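You operate a simulated robot arm through the tools that you are given. There is no shell and no other tool. Be economical: measure what you need, move in short steps, check, and stop when the job is done.

You are at the controls of a simulated two-armed robot. One attempt, no reset.

## Task
Take the lid off the green pot and lay it down on the top of the blue bench. Turn the bead knob to 6 mm. Stack the panel block labelled "29" from the top of the blue bench on top of the panel block that says "26". Put the green can on the top of the blue table away on the middle shelf of the high rack. Put the steel roll that says "56" from the top of the blue table on top of the teal panel there and the steel roll labelled "59" on the top of the side tray. Take the small yellow box and leave it on top of the teal roll on the top of the blue table. Take the green jar and leave it on the top of the coil table. Do these in any order. Set down upright: green can, small yellow box, green jar.

The check looks at the end state, three seconds after you hand in, the way a careful person would. Anything else that was tipped, shoved, dropped, spilled or broken makes it a failure. A push-on lid holds only when it is set on centred and level and pressed home; a screw cap is set on level and turned clockwise until tight.

## Robot
Two 7-joint arms with fingered hands on one trunk, on a base that drives. Base frame: it is fixed to the floor where the robot stands at the start and does not move with it; the origin is under the middle of the robot, x ahead of it, y to its left, z up; the surface under the hand at the start is at about z = 0.8. Lengths are in m, angles in degrees, forces in N, time in s.
The left shoulder is at the start at [0.085, 0.17, 1.167], the right one opposite. With the tool pointing down near the work surface each hand reaches from about 0.32 to 0.78 m from the robot's upright axis, wherever it stands, measured 20 degrees to its own side. Places, roughly: bead knob [0.5, -0.8, 0.8]; green can [0.5, 1.5, 0.5]; green jar (8x8x15 cm) [-6.1, 7, 0.8]; green pot (14x9x11 cm) [0.8, -0.1, 0.8]; middle shelf of the high rack [-6.3, 11.7, 1]; panel block [0.75, -1.25, 0.75]; small yellow box (7x6x6 cm) [0.6, 1.7, 0.5]; steel roll [0.5, 1.5, 0.5]; teal panel [0.5, 1.25, 0.5]; teal roll (8x8x4 cm) [0.8, 1.7, 0.5]; top of the coil table [-3.5, 3.9, 0.8]; top of the side tray (24x32 cm) [-1.54, 1.28, 0.8]. Payload 4 kg a hand.
Tool frame (each hand has its own): the origin (TCP) lies between the finger pads and is the grasp point; the fingertips stand 0.026 m ahead of it; z points along the fingers, y is the line along which they close. The gripper opens to 0.132 m. The gripper's body begins 0.073 m behind the TCP. The gripper is a hand of 4 fingers: y runs from the thumb to the fingers, the wrist lies at [0, 0, -0.224] in the tool frame, and closing takes about 1.5 s.
Orientation is that of the tool frame in the base frame, as a unit quaternion [x, y, z, w]. With the fingers straight down and closing along the base's y, the tool's x points along the base's -x, its y along +y and its z along -z.

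## Interface
- The arms move only by the tool apply_moves. It takes "left_series", "right_series" or both (then of equal length, played together; a hand with none holds still); each is a list that holds one entry, the list of rows, each a list of 6 numbers: the shift along the base's x, y, z in units of 40 mm (1.0 is 40 mm), then the turn, a rotation vector about the base's x, y, z in units of 6 degrees (1.0 is 6 degrees). In form: [[[dx, dy, dz, wx, wy, wz], ...]]. A call has 1 to 20 rows; each row shifts and turns the commanded pose from where the row before left it. "left_hand" and "right_hand" are, for a hand that has rows, the gripper command, from -1 (shut) to 1 (fully open), values between in proportion, set as the call begins (left out, the last holds). A call with a number of a shift or a turn outside -1 to 1 is refused whole. Each row takes 0.2 s and may step no farther than 0.05 m and 8.6 degrees from the row before; otherwise, or with a gripper value out of range, the whole call is refused. Where a pose cannot be reached the arm comes as near as it can. A force on the tool above 40 N (or 10 N above the force at the start of the call, whichever is more), or a blocked arm, ends the call early, and 0.2 s more pass. Each finger travels about 0.108 m/s and halts on what it meets, pressing with about 26 N; the grip force reading is that of the motor and also rises with nothing between the fingers. The clock runs only during rows and for 0.2 s after the last one: add rows that do not move to give the fingers time. The reply holds the time, the measured pose of the TCP, the force on the tool along the base axes, the opening and the grip force, in the units named above and with some noise, with the torque about the TCP (base axes, N m) and any sound that the robot's microphone picked up.
- Cameras (640 x 400 px; columns grow to the right, rows downward): "scene" is now at [0.1696, -0.0356, 1.331]; the picture's right is [-0.35, -0.94, 0.00], its down [-0.64, 0.24, -0.73] and it looks along [0.68, -0.26, -0.68] (base axes); focal length 242 px, centre (320, 200). "left" rides on the left gripper at [-0.073, 0.006, -0.094] in its tool frame; the picture's right is [-0.08, -1.00, 0.00], its down [0.79, -0.06, -0.62] and it looks along [0.61, -0.05, 0.79] (tool axes); focal length 230 px, centre (320, 200). "right" rides on the right gripper at [0.073, 0.006, -0.093] in its tool frame; the picture's right is [-0.08, 1.00, 0.00], its down [-0.78, -0.06, -0.62] and it looks along [-0.62, -0.05, 0.79] (tool axes); focal length 230 px, centre (320, 200). There is no depth. A picture from a camera that has moved, and an enlarged one, comes with that camera's place and axes in the base frame and with its lens. The place of the scene camera against the robot may be out by one fixed shift of up to 0.012 m in any direction.
- capture(camera): a new picture of that camera. No time passes.
- raise_lower(by): slides the trunk up (or, below 0, down) by that many m; the arms and the scene camera ride with it, the base frame stays. It gives what a move gives, with no picture.
- roll_base(legs): drives the robot by 1 to 6 legs, each [ahead, left, turn to the left] in m, m and degrees, along the robot's own axes; the way and the turn of a leg run together, so that a leg with both is an arc; at most 1.5 m and 180 degrees a leg. The arms and the cameras ride along, it lands a little off, and it stops where it bumps. It gives what a move gives.
- move_fingers(finger1, finger2, finger3, thumb_bend, hand): sets how far each is bent, from 0 (flat) to 1 (curled in); at 0.3 the hand is open as for a grip, at 0.7 the pads meet at the TCP. One left out holds its place. A second passes; each finger stops where it meets its share of the squeeze, and holds until it gets a number again. A gripper value or a shape takes the hand back. It gives what a move gives, with no picture; readings hold the bend of each and the force on the fingers (four entries, about 0 where the hand has none), thumb and palm.
- hand_shape(shape, hand): the hand has 4 fingers and takes this shape, open, in about a second: jaw (thumb against the fingers, like two jaws); tri (thumb and two fingers); tip (a fingertip pinch); poke (one finger out to press); point (the index stretched); flat (the hand flat); cup (the hand cupped); fist (a fist). The gripper value then closes the fingers along that shape, each until it touches; the sizes above hold for jaw. It gives what a move gives, with no picture.
- pan_tilt(pan, tilt): turns the head with the scene camera to pan (to the left, within 80 degrees either way) and tilt (down, from -29 to 69), counted from straight ahead of the robot. It gives what a move gives.
- close_up(camera, box): a new picture of the part [left, top, right, bottom] of that camera's present view, enlarged. No time passes.
- close_job(): hands the job in; it is judged then, once.

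Go step by step. Nothing tells you exact positions but the pictures and the camera data: compare them with the known pose of the tool, close in by small moves and look again before you grip or let go. The budget is 207 turns and 190 pictures, counting those below and the enlarged ones. Unless the task says otherwise, let go and move clear before handing in.

The tools are called after "Emit:" as a command line: name --argument value ..., lists and objects as JSON in quotes. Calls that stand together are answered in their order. apply_moves: Moves the arms, as the interface text tells. Its arguments: {"type":"object","properties":{"left_series":{"type":"array","items":{"type":"array","items":{"type":"array","items":{"type":"number"}}}},"left_hand":{"type":"number"},"right_series":{"type":"array","items":{"type":"array","items":{"type":"array","items":{"type":"number"}}}},"right_hand":{"type":"number"}},"required":[]} The other tools are called the same way: raise_lower (by) slides the trunk up or down; hand_shape (shape, hand) gives the hand a shape; move_fingers (finger1, finger2, finger3, thumb_bend, hand) moves the fingers one by one; roll_base (legs) drives the base; pan_tilt (pan, tilt) turns the head that bears the scene camera; capture (camera) takes a picture; close_up (camera, box) takes an enlarged picture of a part of a camera's view; close_job () hands the job in.

At the start:

```text
time_s: 0.0
left_position: [0.5127, -0.0242, 1.1247]
left_tool_rot: [-0.001, 1.0, 0.0, 0.0]
left_wrist_force: [-0.2, 0.2, -0.4]
left_wrist_torque: [0.01, 0.0, 0.0]
left_finger_gap: 0.1321
left_grip_force: 0.2
left_shape: jaw
left_bend: [0.3, 0.3, 0.3, 0.3]
left_finger forces: [0.0, 0.0, 0.0, 0.0, 0.0, 0.0]
right_position: [0.3391, -0.4083, 1.1231]
right_tool_rot: [-0.001, 1.0, -0.001, -0.001]
right_wrist_force: [-0.3, -1.0, -0.7]
right_wrist_torque: [0.03, 0.0, -0.01]
right_finger_gap: 0.132
right_grip_force: 0.1
right_shape: jaw
right_bend: [0.3, 0.3, 0.3, 0.3]
right_finger forces: [0.1, 0.1, 0.0, 0.0, 0.0, 0.0]
trunk travel left (down, up): [-0.181, 0.17]
robot x, y, heading: [0.0022, 0.0023, 0.4]
head pan, tilt: [-20.7, 43.0]
```

scene: 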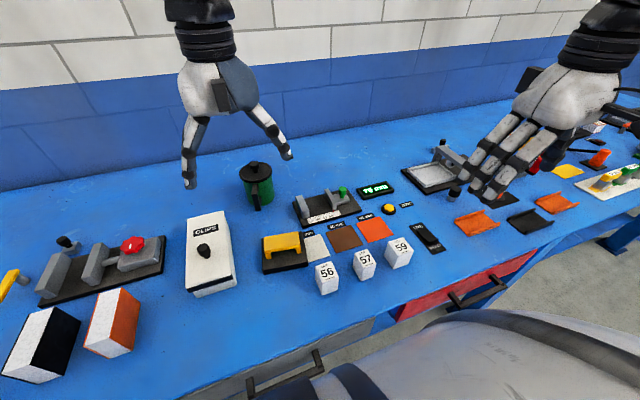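
right: 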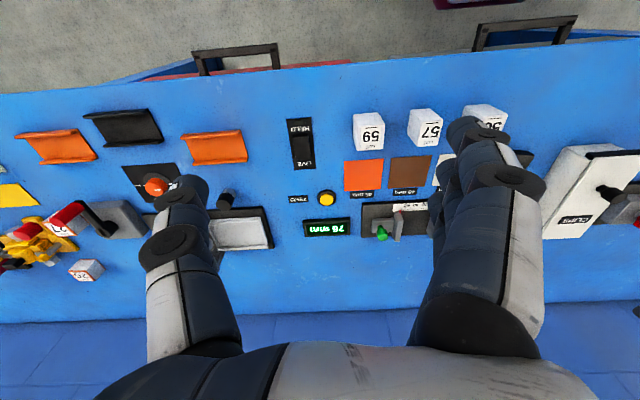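
left: 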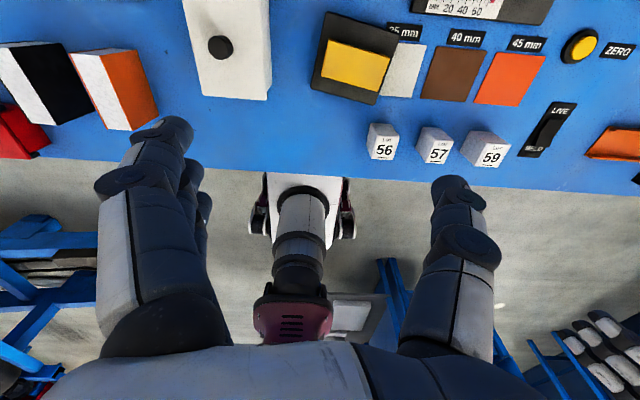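

I see the blue bench with the green pot near the left hand and many fixtures. I'll look around with the head first to find the other places.

Emit:
pan_tilt --pan -55 --tilt 35

Emit:
capture --camera "scene"

Emit:
pan_tilt --pan 70 --tilt 30

Emit:
capture --camera "scene"

```text
time_s: 1.0
left_position: [0.5133, -0.0235, 1.1262]
left_tool_rot: [0.0, 1.0, -0.001, -0.001]
left_wrist_force: [-0.1, 0.1, 0.4]
left_wrist_torque: [0.01, 0.0, 0.01]
left_finger_gap: 0.1318
left_grip_force: 0.1
left_shape: jaw
left_bend: [0.3, 0.3, 0.3, 0.3]
left_finger forces: [0.0, 0.0, 0.0, 0.1, 0.0, 0.1]
right_position: [0.3391, -0.4082, 1.123]
right_tool_rot: [0.0, 1.0, 0.001, -0.001]
right_wrist_force: [-0.2, 0.3, 0.6]
right_wrist_torque: [-0.02, -0.01, 0.03]
right_finger_gap: 0.1315
right_grip_force: 0.1
right_shape: jaw
right_bend: [0.3, 0.3, 0.3, 0.3]
right_finger forces: [0.0, 0.0, 0.0, 0.0, 0.0, 0.0]
trunk travel left (down, up): [-0.181, 0.17]
robot x, y, heading: [-0.0008, 0.0025, 0.2]
head pan, tilt: [-55.0, 35.0]
```

```text
186 pictures are left
camera scene: at [0.1427, -0.0784, 1.343], right [-0.82, -0.57, 0.0], down [-0.33, 0.47, -0.82], along [0.47, -0.67, -0.57], focal length 242 px, centre (320, 200)
```

scene: 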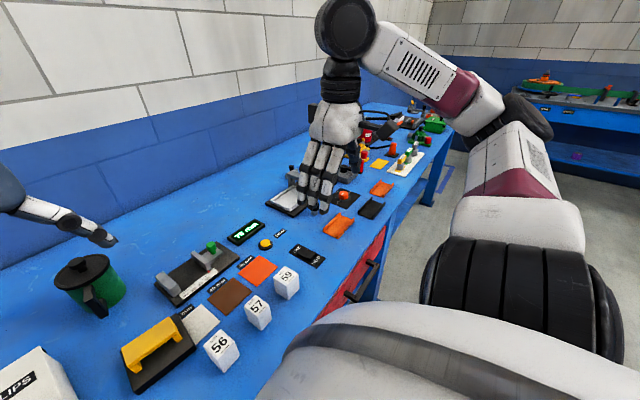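

```text
time_s: 3.0
left_position: [0.5129, -0.0242, 1.1255]
left_tool_rot: [0.0, 1.0, 0.001, 0.0]
left_wrist_force: [0.1, 0.5, -0.9]
left_wrist_torque: [-0.02, 0.03, 0.0]
left_finger_gap: 0.1318
left_grip_force: 0.1
left_shape: jaw
left_bend: [0.3, 0.3, 0.3, 0.3]
left_finger forces: [0.0, 0.0, 0.0, 0.1, 0.0, 0.0]
right_position: [0.3384, -0.4099, 1.1229]
right_tool_rot: [0.0, 1.0, 0.0, -0.001]
right_wrist_force: [0.4, 0.6, -0.4]
right_wrist_torque: [-0.02, -0.01, 0.01]
right_finger_gap: 0.1317
right_grip_force: 0.1
right_shape: jaw
right_bend: [0.3, 0.3, 0.3, 0.3]
right_finger forces: [0.0, 0.1, 0.0, 0.0, 0.0, 0.0]
trunk travel left (down, up): [-0.181, 0.17]
robot x, y, heading: [-0.0005, 0.0012, 0.0]
head pan, tilt: [70.0, 30.0]
```

```text
185 pictures are left
camera scene: at [0.1231, 0.0787, 1.3508], right [0.94, -0.34, 0.0], down [-0.17, -0.47, -0.87], along [0.3, 0.81, -0.5], focal length 242 px, centre (320, 200)
```

scene: 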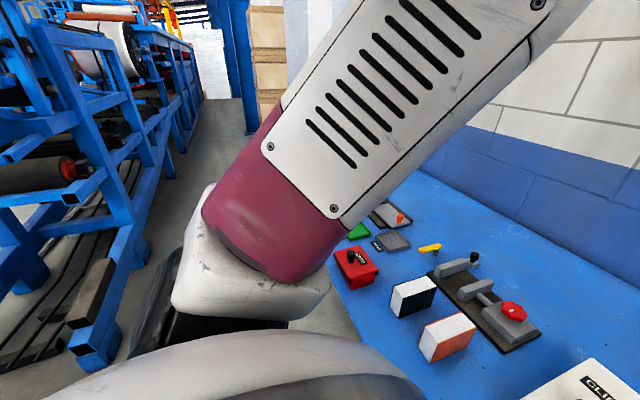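

The pot sits near [0.80, -0.07], slightly out of the left arm's reach. I'll slide the base to the right and a bit forward, then look again.

Emit:
roll_base --legs '[[0, -0.22, 0], [0.05, 0, 0]]'

Emit:
pan_tilt --pan 0 --tilt 45

Emit:
capture --camera "scene"

Emit:
capture --camera "left"

```text
time_s: 6.1
left_position: [0.5624, -0.2414, 1.1247]
left_tool_rot: [0.0, 1.0, 0.0, -0.001]
left_wrist_force: [1.1, 0.5, 0.2]
left_wrist_torque: [-0.01, -0.01, 0.02]
left_finger_gap: 0.1319
left_grip_force: 0.0
left_shape: jaw
left_bend: [0.3, 0.3, 0.3, 0.3]
left_finger forces: [0.0, 0.0, 0.1, 0.1, 0.0, 0.0]
right_position: [0.3885, -0.625, 1.1218]
right_tool_rot: [0.001, 1.0, 0.0, 0.0]
right_wrist_force: [0.2, 0.0, 0.0]
right_wrist_torque: [-0.03, 0.03, 0.02]
right_finger_gap: 0.132
right_grip_force: 0.0
right_shape: jaw
right_bend: [0.3, 0.3, 0.3, 0.3]
right_finger forces: [0.0, 0.0, 0.1, 0.1, 0.0, 0.1]
trunk travel left (down, up): [-0.181, 0.17]
robot x, y, heading: [0.0502, -0.2144, -0.1]
head pan, tilt: [70.0, 30.0]
```

```text
time_s: 7.5
left_position: [0.5613, -0.2415, 1.1253]
left_tool_rot: [0.0, 1.0, 0.0, 0.001]
left_wrist_force: [0.3, -0.2, -0.4]
left_wrist_torque: [0.01, 0.0, 0.01]
left_finger_gap: 0.1318
left_grip_force: 0.0
left_shape: jaw
left_bend: [0.3, 0.3, 0.3, 0.3]
left_finger forces: [0.0, 0.0, 0.0, 0.0, 0.1, 0.0]
right_position: [0.3863, -0.6264, 1.1231]
right_tool_rot: [0.0, 1.0, 0.0, 0.0]
right_wrist_force: [-0.5, 0.0, -1.1]
right_wrist_torque: [0.0, 0.02, 0.0]
right_finger_gap: 0.1319
right_grip_force: 0.1
right_shape: jaw
right_bend: [0.3, 0.3, 0.3, 0.3]
right_finger forces: [0.0, 0.0, 0.1, 0.0, 0.0, 0.1]
trunk travel left (down, up): [-0.181, 0.17]
robot x, y, heading: [0.047, -0.218, -0.5]
head pan, tilt: [0.0, 45.0]
```

```text
184 pictures are left
camera scene: at [0.2216, -0.2232, 1.3282], right [0.0, -1.0, 0.0], down [-0.71, 0.0, -0.71], along [0.71, 0.0, -0.71], focal length 242 px, centre (320, 200)
```

scene: 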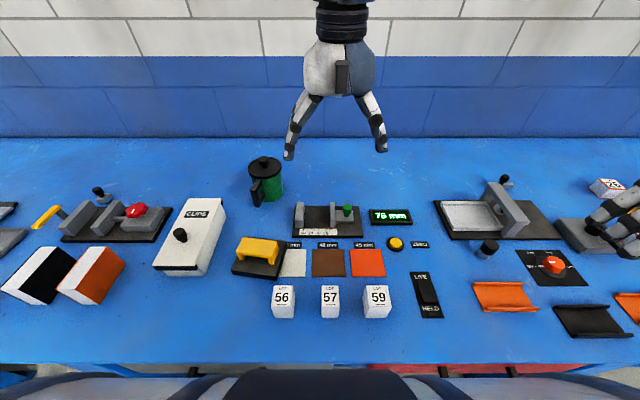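

```text
183 pictures are left
camera left: at [0.6329, -0.2363, 1.2208], right [0.08, -1.0, 0.0], down [-0.79, -0.06, 0.62], along [-0.61, -0.05, -0.79], focal length 230 px, centre (320, 200)
```

left: 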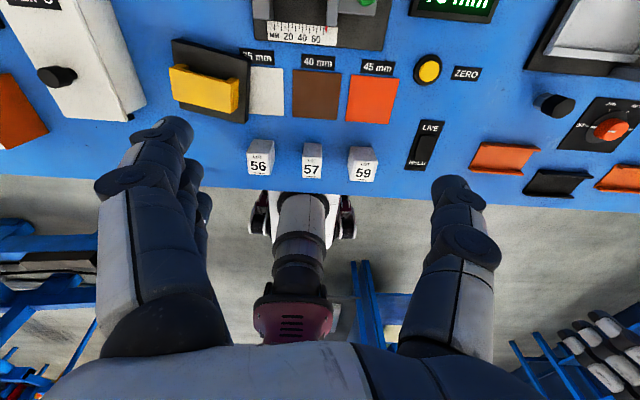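

Emit:
close_up --camera "scene" --box '[220, 140, 320, 220]'

Emit:
close_up --camera "scene" --box '[430, 160, 640, 340]'

```text
5.00 times, centred on (270, 180) of scene
camera zoom: at [0.2216, -0.2232, 1.3282], right [0.0, -1.0, 0.0], down [-0.71, 0.0, -0.71], along [0.71, 0.0, -0.71], focal length 1213 px, centre (570, 300)
```

zoom: 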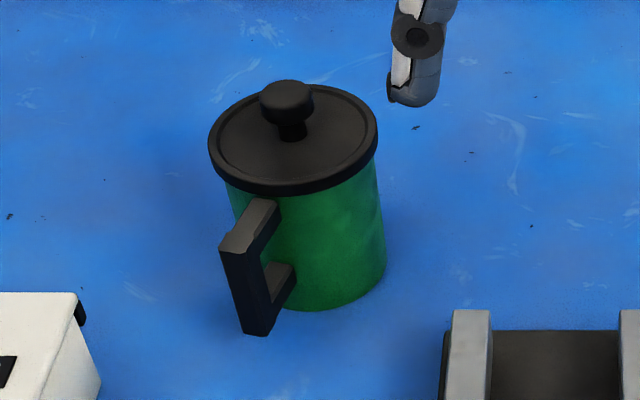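

```text
2.22 times, centred on (535, 250) of scene
camera zoom: at [0.2216, -0.2232, 1.3282], right [0.0, -1.0, 0.0], down [-0.71, 0.0, -0.71], along [0.71, 0.0, -0.71], focal length 539 px, centre (-158, 89)
```

zoom: 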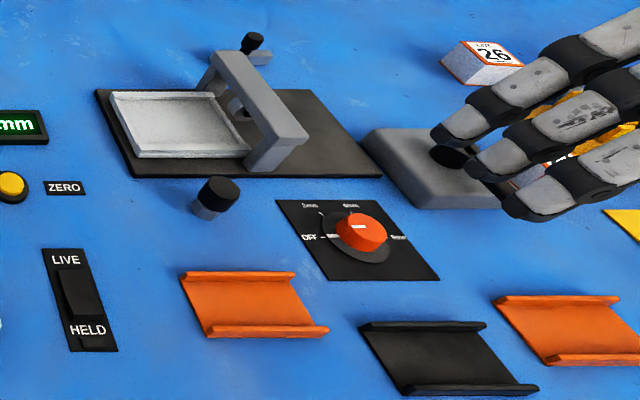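

The lid knob is at about [0.785, -0.065, 0.92]. I'll bring the left hand above it and check with its own camera.

Emit:
apply_moves --left_series '[[[0.8, 0.63, -0.1, 0, 0, 0], [0.8, 0.63, -0.1, 0, 0, 0], [0.8, 0.63, -0.1, 0, 0, 0], [0.8, 0.63, -0.1, 0, 0, 0], [0.8, 0.63, -0.1, 0, 0, 0], [0.8, 0.63, -0.1, 0, 0, 0], [0.8, 0.63, -0.1, 0, 0, 0], [0, 0, -0.6, 0, 0, 0], [0, 0, 0, 0, 0, 0]]]' --left_hand 1

Emit:
capture --camera "left"

Emit:
close_up --camera "scene" --box '[200, 80, 360, 220]'

```text
time_s: 9.5
left_position: [0.77, -0.0676, 1.0728]
left_tool_rot: [0.0, 1.0, 0.0, -0.001]
left_wrist_force: [-0.3, 0.4, 0.1]
left_wrist_torque: [0.0, -0.01, -0.01]
left_finger_gap: 0.1318
left_grip_force: 0.0
left_shape: jaw
left_bend: [0.3, 0.3, 0.3, 0.3]
left_finger forces: [0.0, 0.1, 0.0, 0.1, 0.0, 0.0]
left hand out of reach, approached as far as the arm can: row 7
right_position: [0.3865, -0.6257, 1.1225]
right_tool_rot: [0.0, 1.0, 0.0, -0.001]
right_wrist_force: [-0.7, 0.0, 0.7]
right_wrist_torque: [0.01, -0.02, 0.01]
right_finger_gap: 0.1318
right_grip_force: 0.0
right_shape: jaw
right_bend: [0.3, 0.3, 0.3, 0.3]
right_finger forces: [0.0, 0.1, 0.1, 0.0, 0.0, 0.0]
trunk travel left (down, up): [-0.181, 0.17]
robot x, y, heading: [0.0505, -0.2156, -0.1]
head pan, tilt: [0.0, 45.0]
```

```text
180 pictures are left
camera left: at [0.8421, -0.0618, 1.1676], right [0.08, -1.0, 0.0], down [-0.78, -0.06, 0.62], along [-0.61, -0.05, -0.79], focal length 230 px, centre (320, 200)
```

left: 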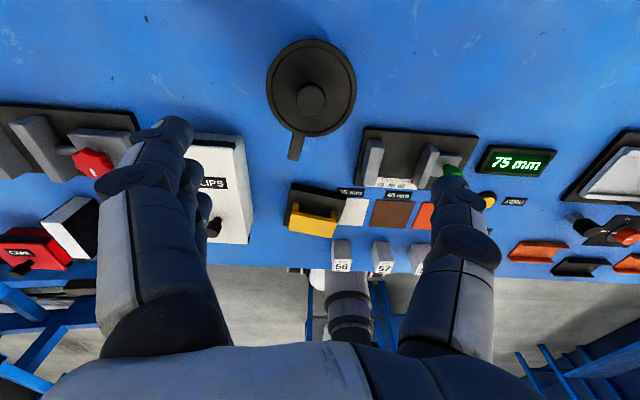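

```text
2.86 times, centred on (280, 150) of scene
camera zoom: at [0.2216, -0.2232, 1.3282], right [0.0, -1.0, 0.0], down [-0.71, 0.0, -0.71], along [0.71, 0.0, -0.71], focal length 693 px, centre (434, 343)
```

zoom: 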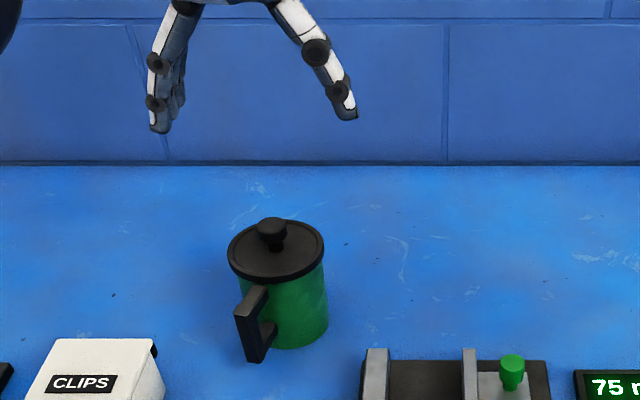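

Emit:
apply_moves --left_series '[[[0.1, 0.1, -0.8, 0, 0, 0], [0.1, 0.1, -0.8, 0, 0, 0], [0.1, 0, -0.7, 0, 0, 0], [0, 0, -0.6, 0, 0, 0], [0, 0, 0, 0, 0, 0]]]'

Emit:
capture --camera "left"

Emit:
close_up --camera "scene" --box '[200, 80, 360, 220]'

```text
time_s: 10.7
left_position: [0.7816, -0.0602, 0.956]
left_tool_rot: [0.0, 1.0, 0.0, 0.0]
left_wrist_force: [-0.1, 0.1, -0.3]
left_wrist_torque: [-0.02, 0.05, 0.01]
left_finger_gap: 0.1319
left_grip_force: 0.1
left_shape: jaw
left_bend: [0.3, 0.3, 0.3, 0.3]
left_finger forces: [0.0, 0.0, 0.0, 0.1, 0.0, 0.1]
right_position: [0.3855, -0.6271, 1.123]
right_tool_rot: [0.001, 1.0, 0.0, -0.001]
right_wrist_force: [-0.1, 0.3, -0.3]
right_wrist_torque: [-0.04, -0.02, 0.04]
right_finger_gap: 0.1316
right_grip_force: 0.0
right_shape: jaw
right_bend: [0.3, 0.3, 0.3, 0.3]
right_finger forces: [0.0, 0.1, 0.0, 0.1, 0.0, 0.0]
trunk travel left (down, up): [-0.181, 0.17]
robot x, y, heading: [0.0485, -0.2161, -0.0]
head pan, tilt: [0.0, 45.0]
```

```text
178 pictures are left
camera left: at [0.854, -0.0553, 1.0506], right [0.08, -1.0, 0.0], down [-0.79, -0.06, 0.62], along [-0.61, -0.05, -0.79], focal length 230 px, centre (320, 200)
```

left: 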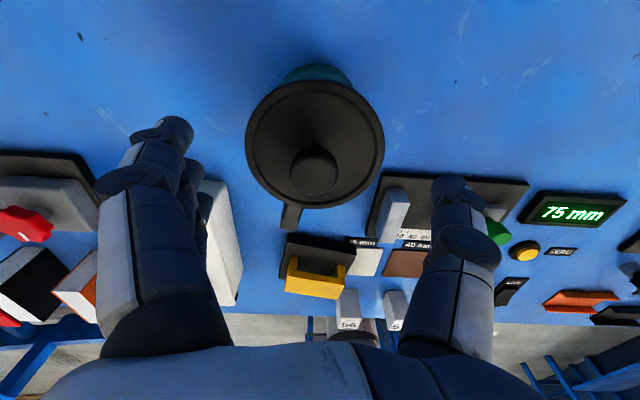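

```text
2.86 times, centred on (280, 150) of scene
camera zoom: at [0.2214, -0.2233, 1.3283], right [0.0, -1.0, 0.0], down [-0.71, 0.0, -0.71], along [0.71, 0.0, -0.71], focal length 693 px, centre (434, 343)
```

zoom: 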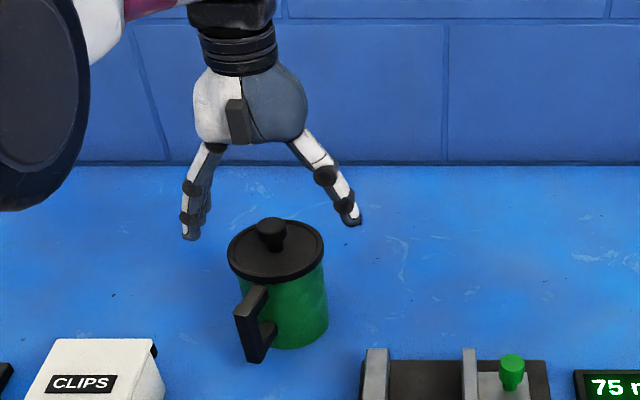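

Emit:
apply_moves --left_series '[[[0, 0.08, -0.3, 0, 0, 0], [0, 0, -0.28, 0, 0, 0], [0, 0, 0, 0, 0, 0]]]'

Emit:
apply_moves --left_series '[[[0, 0, 0, 0, 0, 0], [0, 0, 0, 0, 0, 0], [0, 0, 0, 0, 0, 0], [0, 0, 0, 0, 0, 0], [0, 0, 0, 0, 0, 0], [0, 0, 0, 0, 0, 0], [0, 0, 0, 0, 0, 0]]]' --left_hand -1

Emit:
capture --camera "left"

Emit:
close_up --camera "scene" --box '[200, 80, 360, 220]'

```text
time_s: 11.5
left_position: [0.7844, -0.0588, 0.9336]
left_tool_rot: [0.0, 1.0, 0.0, 0.001]
left_wrist_force: [0.4, 0.5, 0.4]
left_wrist_torque: [-0.03, 0.0, -0.01]
left_finger_gap: 0.1318
left_grip_force: 0.2
left_shape: jaw
left_bend: [0.3, 0.3, 0.3, 0.3]
left_finger forces: [0.0, 0.1, 0.1, 0.0, 0.0, 0.0]
right_position: [0.3875, -0.6272, 1.1227]
right_tool_rot: [0.0, 1.0, 0.0, -0.001]
right_wrist_force: [0.1, 1.1, -0.4]
right_wrist_torque: [0.0, -0.01, -0.03]
right_finger_gap: 0.1319
right_grip_force: 0.0
right_shape: jaw
right_bend: [0.3, 0.3, 0.3, 0.3]
right_finger forces: [0.0, 0.0, 0.0, 0.1, 0.0, 0.0]
trunk travel left (down, up): [-0.181, 0.17]
robot x, y, heading: [0.0509, -0.2156, 0.1]
head pan, tilt: [0.0, 45.0]
```

```text
time_s: 13.1
left_position: [0.7848, -0.0583, 0.9339]
left_tool_rot: [0.001, 1.0, 0.0, 0.001]
left_wrist_force: [0.4, -2.0, 6.1]
left_wrist_torque: [0.06, -0.08, 0.0]
left_finger_gap: 0.0127
left_grip_force: 26.1
left_shape: jaw
left_bend: [0.76, 0.72, 0.63, 0.7]
left_finger forces: [0.1, 22.5, 8.7, 0.1, 33.6, 0.1]
right_position: [0.3858, -0.6264, 1.1234]
right_tool_rot: [0.0, 1.0, 0.0, 0.0]
right_wrist_force: [-0.5, -0.4, -0.4]
right_wrist_torque: [-0.04, 0.0, 0.0]
right_finger_gap: 0.1317
right_grip_force: 0.0
right_shape: jaw
right_bend: [0.3, 0.3, 0.3, 0.3]
right_finger forces: [0.1, 0.0, 0.1, 0.1, 0.0, 0.0]
trunk travel left (down, up): [-0.181, 0.17]
robot x, y, heading: [0.0474, -0.2167, 0.4]
head pan, tilt: [0.0, 45.0]
```

```text
176 pictures are left
camera left: at [0.8551, -0.0533, 1.0293], right [0.08, -1.0, 0.0], down [-0.79, -0.06, 0.62], along [-0.61, -0.05, -0.79], focal length 230 px, centre (320, 200)
```

left: 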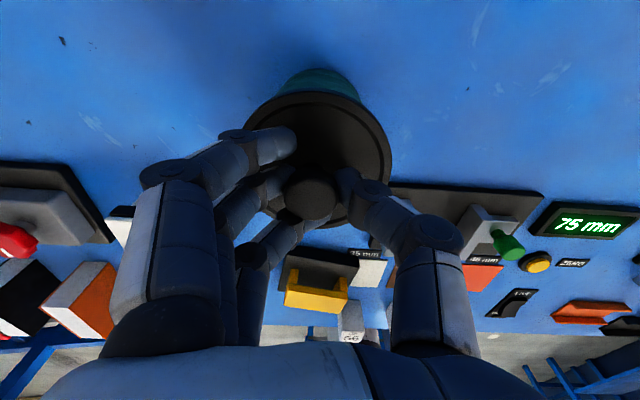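

```text
2.86 times, centred on (280, 150) of scene
camera zoom: at [0.2209, -0.2237, 1.3284], right [0.0, -1.0, 0.0], down [-0.71, 0.0, -0.71], along [0.71, 0.0, -0.71], focal length 693 px, centre (434, 343)
```

zoom: 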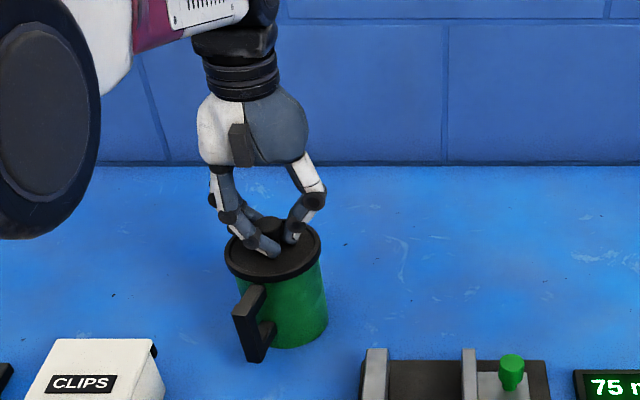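

The knob is held. I'll lift straight up gently.

Emit:
apply_moves --left_series '[[[0, 0, 0.2, 0, 0, 0], [0, 0, 0.3, 0, 0, 0], [0, 0, 0.5, 0, 0, 0], [0, 0, 0.5, 0, 0, 0], [0, 0, 0.5, 0, 0, 0], [0, 0, 0, 0, 0, 0]]]'

Emit:
close_up --camera "scene" --box '[160, 80, 400, 280]'

```text
time_s: 14.5
left_position: [0.7823, -0.0593, 1.0121]
left_tool_rot: [0.0, 1.0, 0.0, 0.0]
left_wrist_force: [-0.1, 0.8, 0.5]
left_wrist_torque: [-0.05, 0.02, 0.0]
left_finger_gap: 0.012
left_grip_force: 25.9
left_shape: jaw
left_bend: [0.76, 0.71, 0.63, 0.7]
left_finger forces: [0.0, 25.9, 8.4, 0.0, 33.4, 0.1]
right_position: [0.387, -0.6262, 1.1225]
right_tool_rot: [0.0, 1.0, 0.0, -0.001]
right_wrist_force: [-0.1, -0.6, 0.4]
right_wrist_torque: [-0.03, -0.01, -0.01]
right_finger_gap: 0.1318
right_grip_force: 0.0
right_shape: jaw
right_bend: [0.3, 0.3, 0.3, 0.3]
right_finger forces: [0.0, 0.0, 0.0, 0.1, 0.1, 0.0]
trunk travel left (down, up): [-0.181, 0.17]
robot x, y, heading: [0.0426, -0.2181, 0.0]
head pan, tilt: [0.0, 45.0]
heard: snap
```

```text
2.00 times, centred on (280, 180) of scene
camera zoom: at [0.2217, -0.2232, 1.3282], right [0.0, -1.0, 0.0], down [-0.71, 0.0, -0.71], along [0.71, 0.0, -0.71], focal length 485 px, centre (400, 240)
```

zoom: 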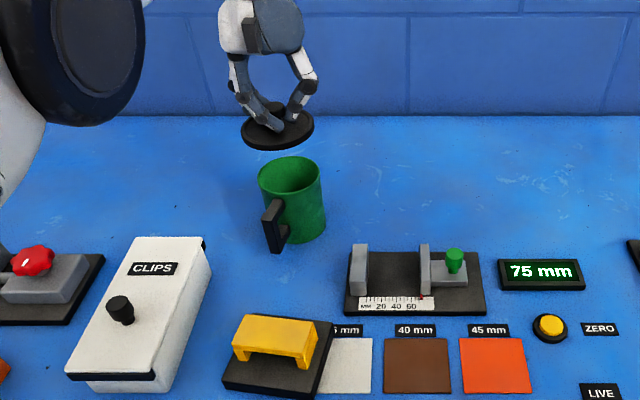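

The lid came off cleanly. I'll shift the base right so the free spot right of the pot is straight ahead of the left shoulder, and lower the trunk for reach.

Emit:
roll_base --legs '[[0, -0.16, 0]]'

Emit:
raise_lower --by -0.08

Emit:
capture --camera "scene"

Emit:
capture --camera "left"

```text
time_s: 16.6
left_position: [0.7827, -0.2226, 1.013]
left_tool_rot: [0.001, 1.0, 0.0, 0.0]
left_wrist_force: [1.1, 0.3, -0.1]
left_wrist_torque: [0.03, 0.01, -0.01]
left_finger_gap: 0.012
left_grip_force: 26.0
left_shape: jaw
left_bend: [0.76, 0.71, 0.63, 0.7]
left_finger forces: [0.0, 25.9, 8.5, 0.0, 33.5, 0.0]
right_position: [0.3859, -0.7873, 1.1223]
right_tool_rot: [0.001, 1.0, 0.001, -0.001]
right_wrist_force: [0.0, -0.6, 0.3]
right_wrist_torque: [-0.02, 0.03, 0.0]
right_finger_gap: 0.1319
right_grip_force: 0.1
right_shape: jaw
right_bend: [0.3, 0.3, 0.3, 0.3]
right_finger forces: [0.0, 0.1, 0.0, 0.0, 0.1, 0.1]
trunk travel left (down, up): [-0.181, 0.17]
robot x, y, heading: [0.0467, -0.3763, -0.3]
head pan, tilt: [0.0, 45.0]
```

```text
time_s: 17.7
left_position: [0.7816, -0.2219, 0.935]
left_tool_rot: [0.001, 1.0, 0.0, 0.002]
left_wrist_force: [0.5, -0.2, 0.0]
left_wrist_torque: [0.03, -0.04, -0.02]
left_finger_gap: 0.0115
left_grip_force: 25.7
left_shape: jaw
left_bend: [0.76, 0.71, 0.66, 0.7]
left_finger forces: [0.0, 31.0, 4.9, 0.0, 32.3, 0.0]
right_position: [0.423, -0.7874, 0.9897]
right_tool_rot: [0.001, 0.995, 0.0, -0.102]
right_wrist_force: [-0.5, 0.2, 0.4]
right_wrist_torque: [0.04, -0.04, 0.02]
right_finger_gap: 0.1317
right_grip_force: 0.1
right_shape: jaw
right_bend: [0.3, 0.3, 0.3, 0.3]
right_finger forces: [0.0, 0.0, 0.0, 0.0, 0.0, 0.0]
trunk travel left (down, up): [-0.101, 0.25]
robot x, y, heading: [0.0493, -0.3796, 0.1]
head pan, tilt: [0.0, 45.0]
```

```text
173 pictures are left
camera scene: at [0.2968, -0.3843, 1.2414], right [0.0, -1.0, 0.0], down [-0.71, 0.0, -0.71], along [0.71, 0.0, -0.71], focal length 242 px, centre (320, 200)
```

scene: 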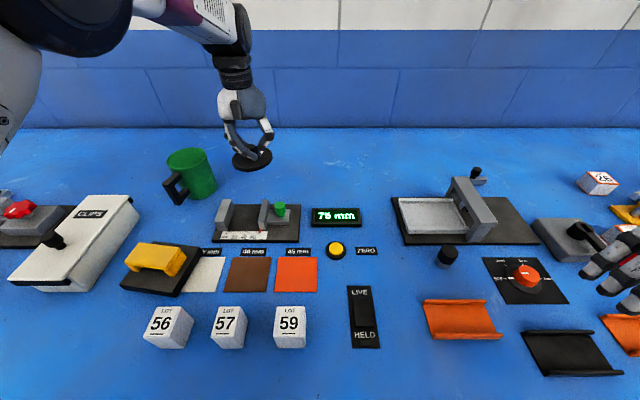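

```text
172 pictures are left
camera left: at [0.853, -0.2162, 1.0299], right [0.08, -1.0, 0.0], down [-0.79, -0.06, 0.61], along [-0.61, -0.05, -0.79], focal length 230 px, centre (320, 200)
```

left: 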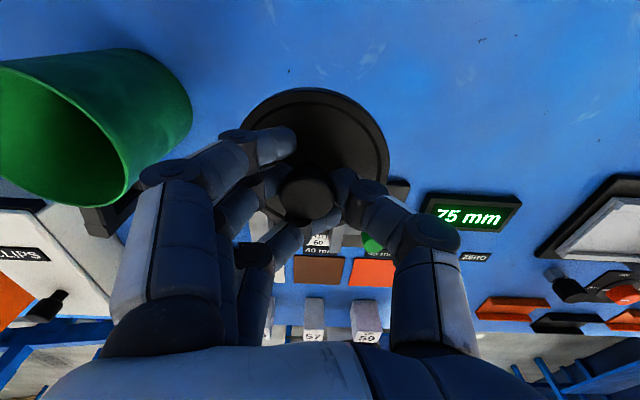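

Emit:
apply_moves --left_series '[[[0.2, 0, -0.5, 0, 0, 0], [0.2, 0, -0.5, 0, 0, 0], [0, 0, -0.4, 0, 0, 0], [0, 0, -0.35, 0, 0, 0], [0, 0, 0, 0, 0, 0]]]'

Emit:
close_up --camera "scene" --box '[140, 90, 340, 250]'

```text
time_s: 18.9
left_position: [0.7977, -0.2204, 0.8635]
left_tool_rot: [0.001, 1.0, 0.0, -0.001]
left_wrist_force: [-0.7, -0.1, 0.1]
left_wrist_torque: [-0.01, 0.0, 0.02]
left_finger_gap: 0.0111
left_grip_force: 25.6
left_shape: jaw
left_bend: [0.76, 0.71, 0.66, 0.7]
left_finger forces: [0.1, 31.2, 4.7, 0.1, 32.4, 0.0]
right_position: [0.4241, -0.7872, 0.9878]
right_tool_rot: [0.001, 0.995, 0.001, -0.104]
right_wrist_force: [0.5, 0.3, 0.0]
right_wrist_torque: [0.03, 0.03, 0.01]
right_finger_gap: 0.132
right_grip_force: 0.0
right_shape: jaw
right_bend: [0.3, 0.3, 0.3, 0.3]
right_finger forces: [0.0, 0.0, 0.0, 0.0, 0.1, 0.1]
trunk travel left (down, up): [-0.101, 0.25]
robot x, y, heading: [0.0478, -0.3808, 0.1]
head pan, tilt: [0.0, 45.0]
```

```text
2.50 times, centred on (240, 170) of scene
camera zoom: at [0.2983, -0.3844, 1.2409], right [0.0, -1.0, 0.0], down [-0.71, 0.0, -0.71], along [0.71, 0.0, -0.71], focal length 606 px, centre (520, 275)
```

zoom: 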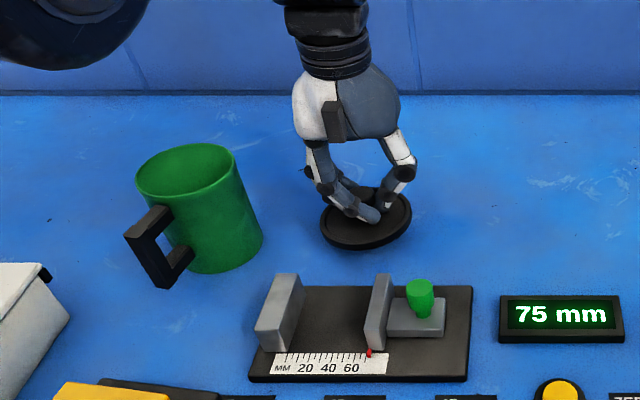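

Emit:
apply_moves --left_series '[[[0, 0, -0.15, 0, 0, 0], [0, 0, -0.15, 0, 0, 0], [0, 0, 0, 0, 0, 0]]]'

Emit:
close_up --camera "scene" --box '[190, 110, 310, 210]'

```text
time_s: 19.7
left_position: [0.7983, -0.2217, 0.8505]
left_tool_rot: [0.001, 1.0, 0.0, 0.001]
left_wrist_force: [0.0, 0.7, -0.9]
left_wrist_torque: [0.0, 0.05, -0.03]
left_finger_gap: 0.0114
left_grip_force: 26.0
left_shape: jaw
left_bend: [0.76, 0.71, 0.66, 0.7]
left_finger forces: [0.0, 31.2, 4.7, 0.0, 32.5, 0.0]
right_position: [0.423, -0.7862, 0.987]
right_tool_rot: [0.001, 0.995, 0.0, -0.104]
right_wrist_force: [0.1, 0.2, 0.0]
right_wrist_torque: [-0.01, 0.01, -0.06]
right_finger_gap: 0.1317
right_grip_force: 0.0
right_shape: jaw
right_bend: [0.3, 0.3, 0.3, 0.3]
right_finger forces: [0.0, 0.0, 0.0, 0.1, 0.0, 0.1]
trunk travel left (down, up): [-0.101, 0.25]
robot x, y, heading: [0.0459, -0.3772, -0.2]
head pan, tilt: [0.0, 45.0]
```

```text
4.00 times, centred on (250, 160) of scene
camera zoom: at [0.2985, -0.3844, 1.2408], right [0.0, -1.0, 0.0], down [-0.71, 0.0, -0.71], along [0.71, 0.0, -0.71], focal length 970 px, centre (600, 360)
```

zoom: 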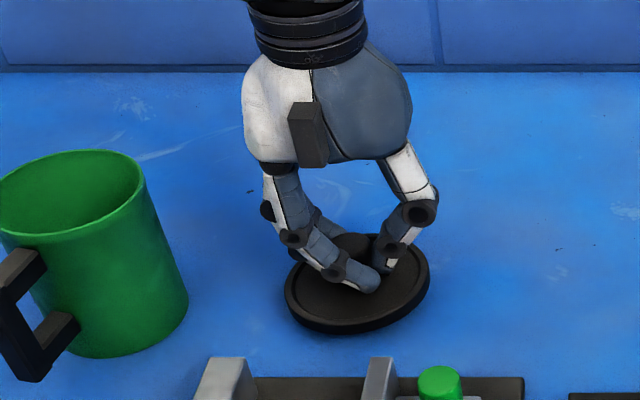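

Emit:
apply_moves --left_series '[[[0, 0, -0.1, 0, 0, 0], [0, 0, -0.1, 0, 0, 0], [0, 0, 0, 0, 0, 0]]]'

Emit:
apply_moves --left_series '[[[0, 0, -0.1, 0, 0, 0], [0, 0, 0, 0, 0, 0]]]'

```text
time_s: 20.5
left_position: [0.7993, -0.2225, 0.8431]
left_tool_rot: [0.002, 1.0, 0.0, 0.001]
left_wrist_force: [-0.4, 0.7, -0.6]
left_wrist_torque: [0.01, 0.01, 0.02]
left_finger_gap: 0.0118
left_grip_force: 25.6
left_shape: jaw
left_bend: [0.76, 0.71, 0.66, 0.7]
left_finger forces: [0.1, 31.3, 4.5, 0.0, 32.4, 0.0]
right_position: [0.4234, -0.7855, 0.9869]
right_tool_rot: [0.001, 0.995, 0.001, -0.104]
right_wrist_force: [-0.1, -0.5, -0.4]
right_wrist_torque: [0.0, -0.03, -0.01]
right_finger_gap: 0.1319
right_grip_force: 0.0
right_shape: jaw
right_bend: [0.3, 0.3, 0.3, 0.3]
right_finger forces: [0.1, 0.0, 0.0, 0.1, 0.0, 0.0]
trunk travel left (down, up): [-0.101, 0.25]
robot x, y, heading: [0.0482, -0.3748, -0.1]
head pan, tilt: [0.0, 45.0]
```

```text
time_s: 21.1
left_position: [0.7988, -0.2214, 0.8395]
left_tool_rot: [0.0, 1.0, -0.001, 0.001]
left_wrist_force: [0.1, -0.4, 2.5]
left_wrist_torque: [0.16, 0.01, 0.01]
left_finger_gap: 0.0115
left_grip_force: 26.5
left_shape: jaw
left_bend: [0.76, 0.71, 0.66, 0.7]
left_finger forces: [0.0, 34.1, 4.8, 0.1, 31.8, 0.0]
right_position: [0.424, -0.7874, 0.9872]
right_tool_rot: [0.001, 0.995, 0.0, -0.104]
right_wrist_force: [-0.2, -0.3, 0.0]
right_wrist_torque: [-0.02, 0.01, 0.02]
right_finger_gap: 0.1317
right_grip_force: 0.1
right_shape: jaw
right_bend: [0.3, 0.3, 0.3, 0.3]
right_finger forces: [0.1, 0.0, 0.0, 0.0, 0.0, 0.0]
trunk travel left (down, up): [-0.101, 0.25]
robot x, y, heading: [0.0461, -0.3773, -0.3]
head pan, tilt: [0.0, 45.0]
```

Contact is starting (2.5 N, one side). I'll ease down 2 mm more and open.

Emit:
apply_moves --left_series '[[[0, 0, -0.05, 0, 0, 0], [0, 0, 0, 0, 0, 0]]]'

Emit:
apply_moves --left_series '[[[0, 0, 0, 0, 0, 0], [0, 0, 0, 0, 0, 0], [0, 0, 0, 0, 0, 0], [0, 0, 0, 0, 0, 0], [0, 0, 0, 0, 0, 0], [0, 0, 0, 0, 0, 0], [0, 0, 0, 0, 0, 0], [0, 0, 0.5, 0, 0, 0], [0, 0, 0.8, 0, 0, 0], [0, 0, 0.8, 0, 0, 0], [0, 0, 0.8, 0, 0, 0], [0, 0, 0.8, 0, 0, 0]]]' --left_hand 1

Emit:
close_up --camera "scene" --box '[140, 90, 340, 250]'

Emit:
close_up --camera "scene" --box '[440, 220, 620, 340]'

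```text
time_s: 21.7
left_position: [0.7981, -0.222, 0.8392]
left_tool_rot: [0.001, 1.0, 0.001, 0.001]
left_wrist_force: [1.8, 0.7, 8.2]
left_wrist_torque: [0.5, -0.08, -0.06]
left_finger_gap: 0.0114
left_grip_force: 26.0
left_shape: jaw
left_bend: [0.76, 0.71, 0.66, 0.7]
left_finger forces: [0.0, 35.8, 4.9, 0.0, 31.4, 0.0]
right_position: [0.4231, -0.7853, 0.9872]
right_tool_rot: [0.001, 0.995, 0.0, -0.103]
right_wrist_force: [0.1, 0.4, -0.5]
right_wrist_torque: [-0.01, 0.02, -0.01]
right_finger_gap: 0.1319
right_grip_force: 0.0
right_shape: jaw
right_bend: [0.3, 0.3, 0.3, 0.3]
right_finger forces: [0.1, 0.0, 0.1, 0.0, 0.0, 0.0]
trunk travel left (down, up): [-0.101, 0.25]
robot x, y, heading: [0.0484, -0.3762, 0.0]
head pan, tilt: [0.0, 45.0]
```

```text
time_s: 24.3
left_position: [0.7966, -0.2195, 0.9862]
left_tool_rot: [0.002, 1.0, 0.0, 0.001]
left_wrist_force: [0.4, 0.3, 0.4]
left_wrist_torque: [0.01, -0.02, -0.03]
left_finger_gap: 0.1322
left_grip_force: 0.0
left_shape: jaw
left_bend: [0.3, 0.3, 0.3, 0.3]
left_finger forces: [0.0, 0.1, 0.0, 0.2, 0.1, 0.1]
right_position: [0.4238, -0.7866, 0.9883]
right_tool_rot: [0.001, 0.995, 0.0, -0.104]
right_wrist_force: [-0.8, -0.4, 0.0]
right_wrist_torque: [-0.04, -0.03, -0.04]
right_finger_gap: 0.1319
right_grip_force: 0.1
right_shape: jaw
right_bend: [0.3, 0.3, 0.3, 0.3]
right_finger forces: [0.0, 0.1, 0.1, 0.0, 0.0, 0.0]
trunk travel left (down, up): [-0.101, 0.25]
robot x, y, heading: [0.0487, -0.3773, -0.2]
head pan, tilt: [0.0, 45.0]
```

```text
2.50 times, centred on (240, 170) of scene
camera zoom: at [0.2979, -0.3844, 1.241], right [0.0, -1.0, 0.0], down [-0.71, 0.0, -0.71], along [0.71, 0.0, -0.71], focal length 606 px, centre (520, 275)
```

zoom: 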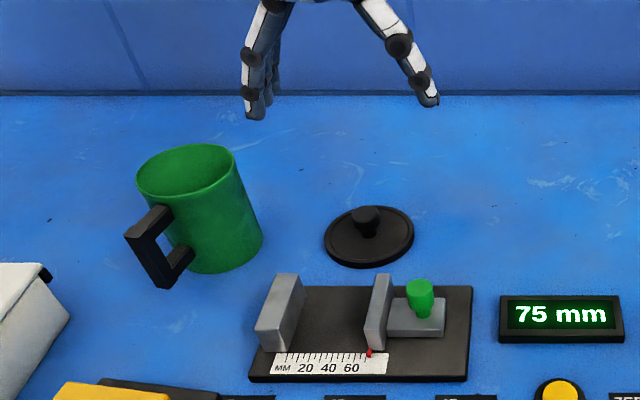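

```text
3.33 times, centred on (530, 280) of scene
camera zoom: at [0.2979, -0.3844, 1.241], right [0.0, -1.0, 0.0], down [-0.71, 0.0, -0.71], along [0.71, 0.0, -0.71], focal length 808 px, centre (-380, -67)
```

zoom: 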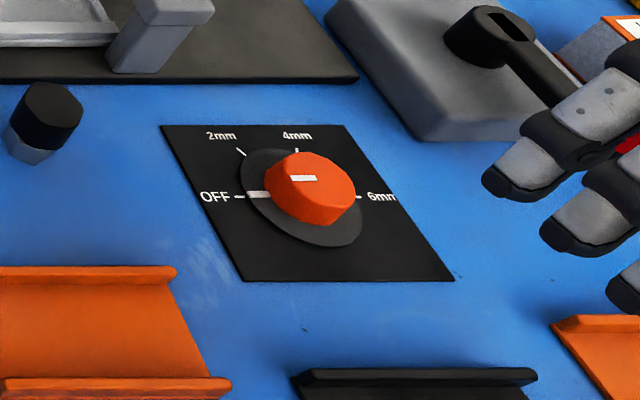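

The lid lies flat on the bench. Next the bead knob: it points at OFF and must turn clockwise by about 180° to "6mm". I'll bring the right hand over it.

Emit:
apply_moves --right_series '[[[0.6, 0.1, 0, 0, -1, 0], [0.6, 0.1, 0, 0, -1, 0], [0.6, 0.1, 0, 0, 0, 0], [0.5, 0.1, 0, 0, 0, 0], [0, 0, -0.4, 0, 0, 0], [0, 0, 0, 0, 0, 0]]]' --right_hand 0

Emit:
capture --camera "right"

Emit:
close_up --camera "scene" --box '[440, 140, 640, 340]'

```text
time_s: 25.7
left_position: [0.7976, -0.2205, 0.9849]
left_tool_rot: [0.001, 1.0, 0.001, 0.001]
left_wrist_force: [0.5, -0.5, -0.1]
left_wrist_torque: [0.04, -0.03, -0.02]
left_finger_gap: 0.1322
left_grip_force: 0.1
left_shape: jaw
left_bend: [0.3, 0.3, 0.3, 0.3]
left_finger forces: [0.1, 0.0, 0.1, 0.0, 0.1, 0.0]
right_position: [0.5166, -0.7693, 0.9721]
right_tool_rot: [0.0, 1.0, -0.001, 0.0]
right_wrist_force: [0.9, 0.1, -1.3]
right_wrist_torque: [-0.03, -0.02, -0.01]
right_finger_gap: 0.0668
right_grip_force: 0.1
right_shape: jaw
right_bend: [0.73, 0.73, 0.73, 0.7]
right_finger forces: [0.0, 0.0, 0.0, 0.1, 0.0, 0.1]
trunk travel left (down, up): [-0.101, 0.25]
robot x, y, heading: [0.0454, -0.3767, 0.1]
head pan, tilt: [0.0, 45.0]
```

```text
167 pictures are left
camera right: at [0.4442, -0.7647, 1.0655], right [0.08, 1.0, 0.0], down [0.78, -0.06, 0.62], along [0.62, -0.05, -0.79], focal length 230 px, centre (320, 200)
```

right: 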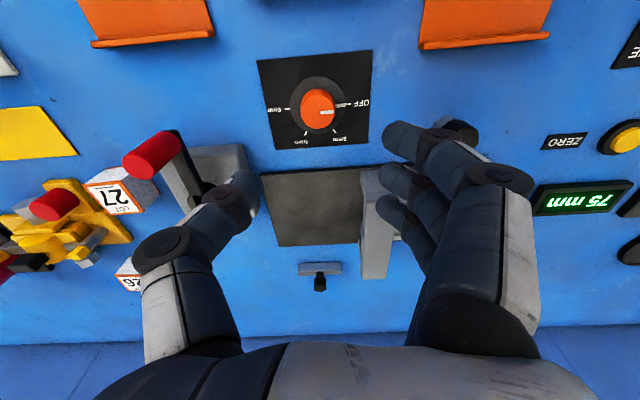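

```text
2.00 times, centred on (540, 240) of scene
camera zoom: at [0.2984, -0.3843, 1.2408], right [0.0, -1.0, 0.0], down [-0.71, 0.0, -0.71], along [0.71, 0.0, -0.71], focal length 485 px, centre (-120, 120)
```

zoom: 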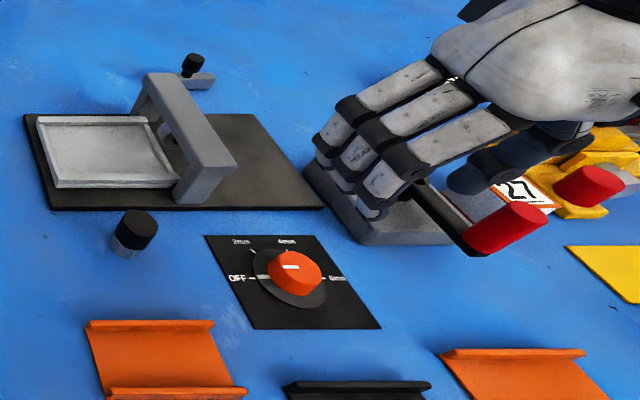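

Emit:
apply_moves --right_series '[[[-0.1, -0.1, 0, 0, 0, 1], [0, 0, 0, 0, 0, 1], [0, 0, 0, 0, 0, 1], [0, 0, 0, 0, 0, 1], [0, 0, 0, 0, 0, 1], [0, 0, 0, 0, 0, 1], [0, 0, 0, 0, 0, 1], [0, 0, 0, 0, 0, 1], [0, 0, 0, 0, 0, 1], [0, 0, 0, 0, 0, 1], [0, 0, 0, 0, 0, 1], [0, 0, 0, 0, 0, 1], [0, 0, 0, 0, 0, 1], [0, 0, 0, 0, 0, 1], [0, 0, 0, 0, 0, 1], [0, 0, 0, 0, 0, 0]]]'

Emit:
capture --camera "right"

```text
time_s: 29.1
left_position: [0.7983, -0.2194, 0.985]
left_tool_rot: [0.002, 1.0, 0.0, -0.001]
left_wrist_force: [0.1, 0.1, 0.8]
left_wrist_torque: [0.0, -0.01, -0.01]
left_finger_gap: 0.1318
left_grip_force: 0.0
left_shape: jaw
left_bend: [0.3, 0.3, 0.3, 0.3]
left_finger forces: [0.1, 0.0, 0.0, 0.0, 0.1, 0.0]
right_position: [0.5111, -0.7734, 0.9729]
right_tool_rot: [0.707, -0.707, 0.0, 0.0]
right_wrist_force: [-0.8, 0.2, -0.5]
right_wrist_torque: [0.02, 0.01, 0.01]
right_finger_gap: 0.0668
right_grip_force: 0.1
right_shape: jaw
right_bend: [0.73, 0.73, 0.73, 0.7]
right_finger forces: [0.0, 0.0, 0.0, 0.0, 0.1, 0.0]
trunk travel left (down, up): [-0.101, 0.25]
robot x, y, heading: [0.0472, -0.38, -0.1]
head pan, tilt: [0.0, 45.0]
```

```text
165 pictures are left
camera right: at [0.5058, -0.8474, 1.0659], right [-1.0, 0.08, 0.0], down [0.06, 0.78, 0.62], along [0.05, 0.61, -0.79], focal length 230 px, centre (320, 200)
```

right: 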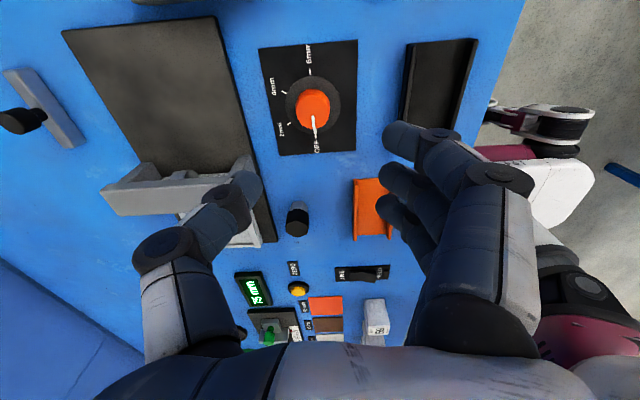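

Emit:
apply_moves --right_series '[[[0.1, -0.07, -0.8, 0, 0, 0], [0, 0, -0.8, 0, 0, 0], [0, 0, -0.8, 0, 0, 0], [0, 0, -0.5, 0, 0, 0], [0, 0, 0, 0, 0, 0]]]'

Emit:
capture --camera "right"

Emit:
close_up --camera "scene" --box '[440, 140, 640, 340]'

```text
time_s: 30.3
left_position: [0.7986, -0.221, 0.9844]
left_tool_rot: [0.001, 1.0, 0.0, -0.001]
left_wrist_force: [0.2, 0.2, -0.9]
left_wrist_torque: [-0.03, -0.01, 0.01]
left_finger_gap: 0.1319
left_grip_force: 0.1
left_shape: jaw
left_bend: [0.3, 0.3, 0.3, 0.3]
left_finger forces: [0.1, 0.0, 0.0, 0.1, 0.0, 0.1]
right_position: [0.5145, -0.7793, 0.8548]
right_tool_rot: [-0.706, 0.708, 0.0, 0.0]
right_wrist_force: [-0.9, 0.6, -0.2]
right_wrist_torque: [-0.01, 0.0, -0.03]
right_finger_gap: 0.0665
right_grip_force: 0.1
right_shape: jaw
right_bend: [0.73, 0.73, 0.73, 0.7]
right_finger forces: [0.0, 0.0, 0.0, 0.0, 0.0, 0.0]
trunk travel left (down, up): [-0.101, 0.25]
robot x, y, heading: [0.0502, -0.38, -0.0]
head pan, tilt: [0.0, 45.0]
```

```text
164 pictures are left
camera right: at [0.5089, -0.8528, 0.9491], right [-1.0, 0.08, 0.0], down [0.06, 0.78, 0.62], along [0.05, 0.61, -0.79], focal length 230 px, centre (320, 200)
```

right: 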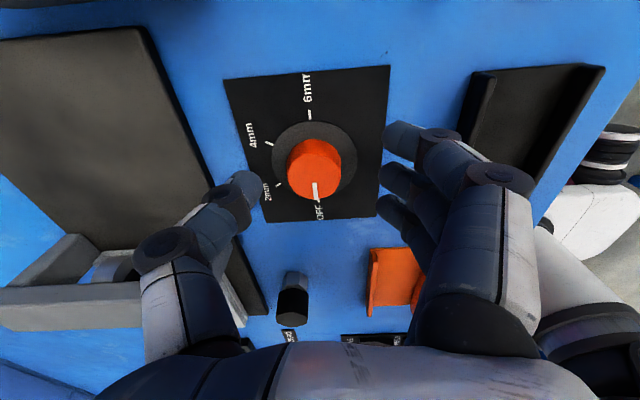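

```text
2.00 times, centred on (540, 240) of scene
camera zoom: at [0.2984, -0.3844, 1.2408], right [0.0, -1.0, 0.0], down [-0.71, 0.0, -0.71], along [0.71, 0.0, -0.71], focal length 485 px, centre (-120, 120)
```

zoom: 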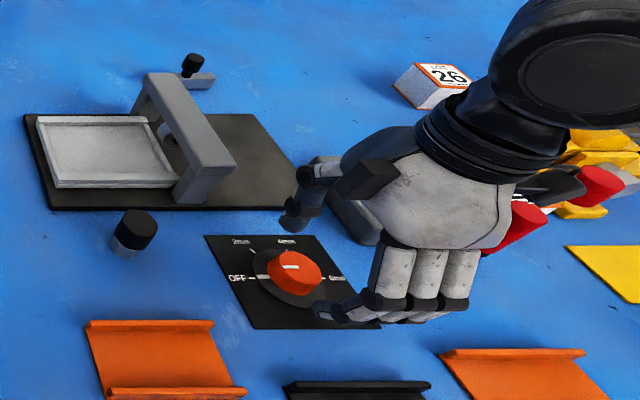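

Emit:
apply_moves --right_series '[[[0.07, 0.03, -0.3, 0, 0, 0], [0, 0, -0.15, 0, 0, 0], [0, 0, 0, 0, 0, 0]]]'

Emit:
apply_moves --right_series '[[[0, 0, 0, 0, 0, 0], [0, 0, 0, 0, 0, 0], [0, 0, 0, 0, 0, 0], [0, 0, 0, 0, 0, 0], [0, 0, 0, 0, 0, 0]]]' --right_hand -1

Emit:
capture --camera "right"

```text
time_s: 31.1
left_position: [0.7988, -0.2201, 0.984]
left_tool_rot: [0.001, 1.0, 0.0, 0.0]
left_wrist_force: [0.2, 0.0, 0.3]
left_wrist_torque: [0.01, -0.02, 0.0]
left_finger_gap: 0.1315
left_grip_force: 0.1
left_shape: jaw
left_bend: [0.3, 0.3, 0.3, 0.3]
left_finger forces: [0.1, 0.0, 0.0, 0.0, 0.0, 0.0]
right_position: [0.5198, -0.7773, 0.8393]
right_tool_rot: [-0.706, 0.708, 0.0, 0.0]
right_wrist_force: [0.0, -0.4, 1.0]
right_wrist_torque: [-0.01, -0.01, 0.01]
right_finger_gap: 0.0668
right_grip_force: 0.1
right_shape: jaw
right_bend: [0.73, 0.73, 0.73, 0.7]
right_finger forces: [0.0, 0.1, 0.0, 0.0, 0.1, 0.0]
trunk travel left (down, up): [-0.101, 0.25]
robot x, y, heading: [0.0475, -0.3794, -0.2]
head pan, tilt: [0.0, 45.0]
```

```text
time_s: 32.3
left_position: [0.7982, -0.2195, 0.9836]
left_tool_rot: [0.0, 1.0, 0.0, 0.0]
left_wrist_force: [0.6, -0.8, 0.0]
left_wrist_torque: [-0.01, -0.01, -0.03]
left_finger_gap: 0.1319
left_grip_force: 0.0
left_shape: jaw
left_bend: [0.3, 0.3, 0.3, 0.3]
left_finger forces: [0.1, 0.0, 0.1, 0.0, 0.1, 0.0]
right_position: [0.5204, -0.7772, 0.8386]
right_tool_rot: [-0.706, 0.708, 0.0, 0.0]
right_wrist_force: [6.7, -0.2, -0.9]
right_wrist_torque: [0.03, -0.06, -0.01]
right_finger_gap: 0.0175
right_grip_force: 26.3
right_shape: jaw
right_bend: [0.68, 0.73, 0.72, 0.7]
right_finger forces: [0.0, 8.6, 8.9, 0.1, 23.6, 0.0]
trunk travel left (down, up): [-0.101, 0.25]
robot x, y, heading: [0.0522, -0.3771, -0.1]
head pan, tilt: [0.0, 45.0]
```

```text
162 pictures are left
camera right: at [0.5143, -0.8506, 0.9323], right [-1.0, 0.08, 0.0], down [0.06, 0.78, 0.62], along [0.05, 0.61, -0.79], focal length 230 px, centre (320, 200)
```

right: 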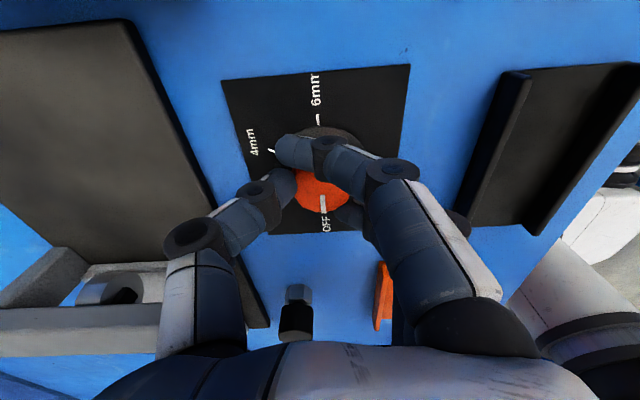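

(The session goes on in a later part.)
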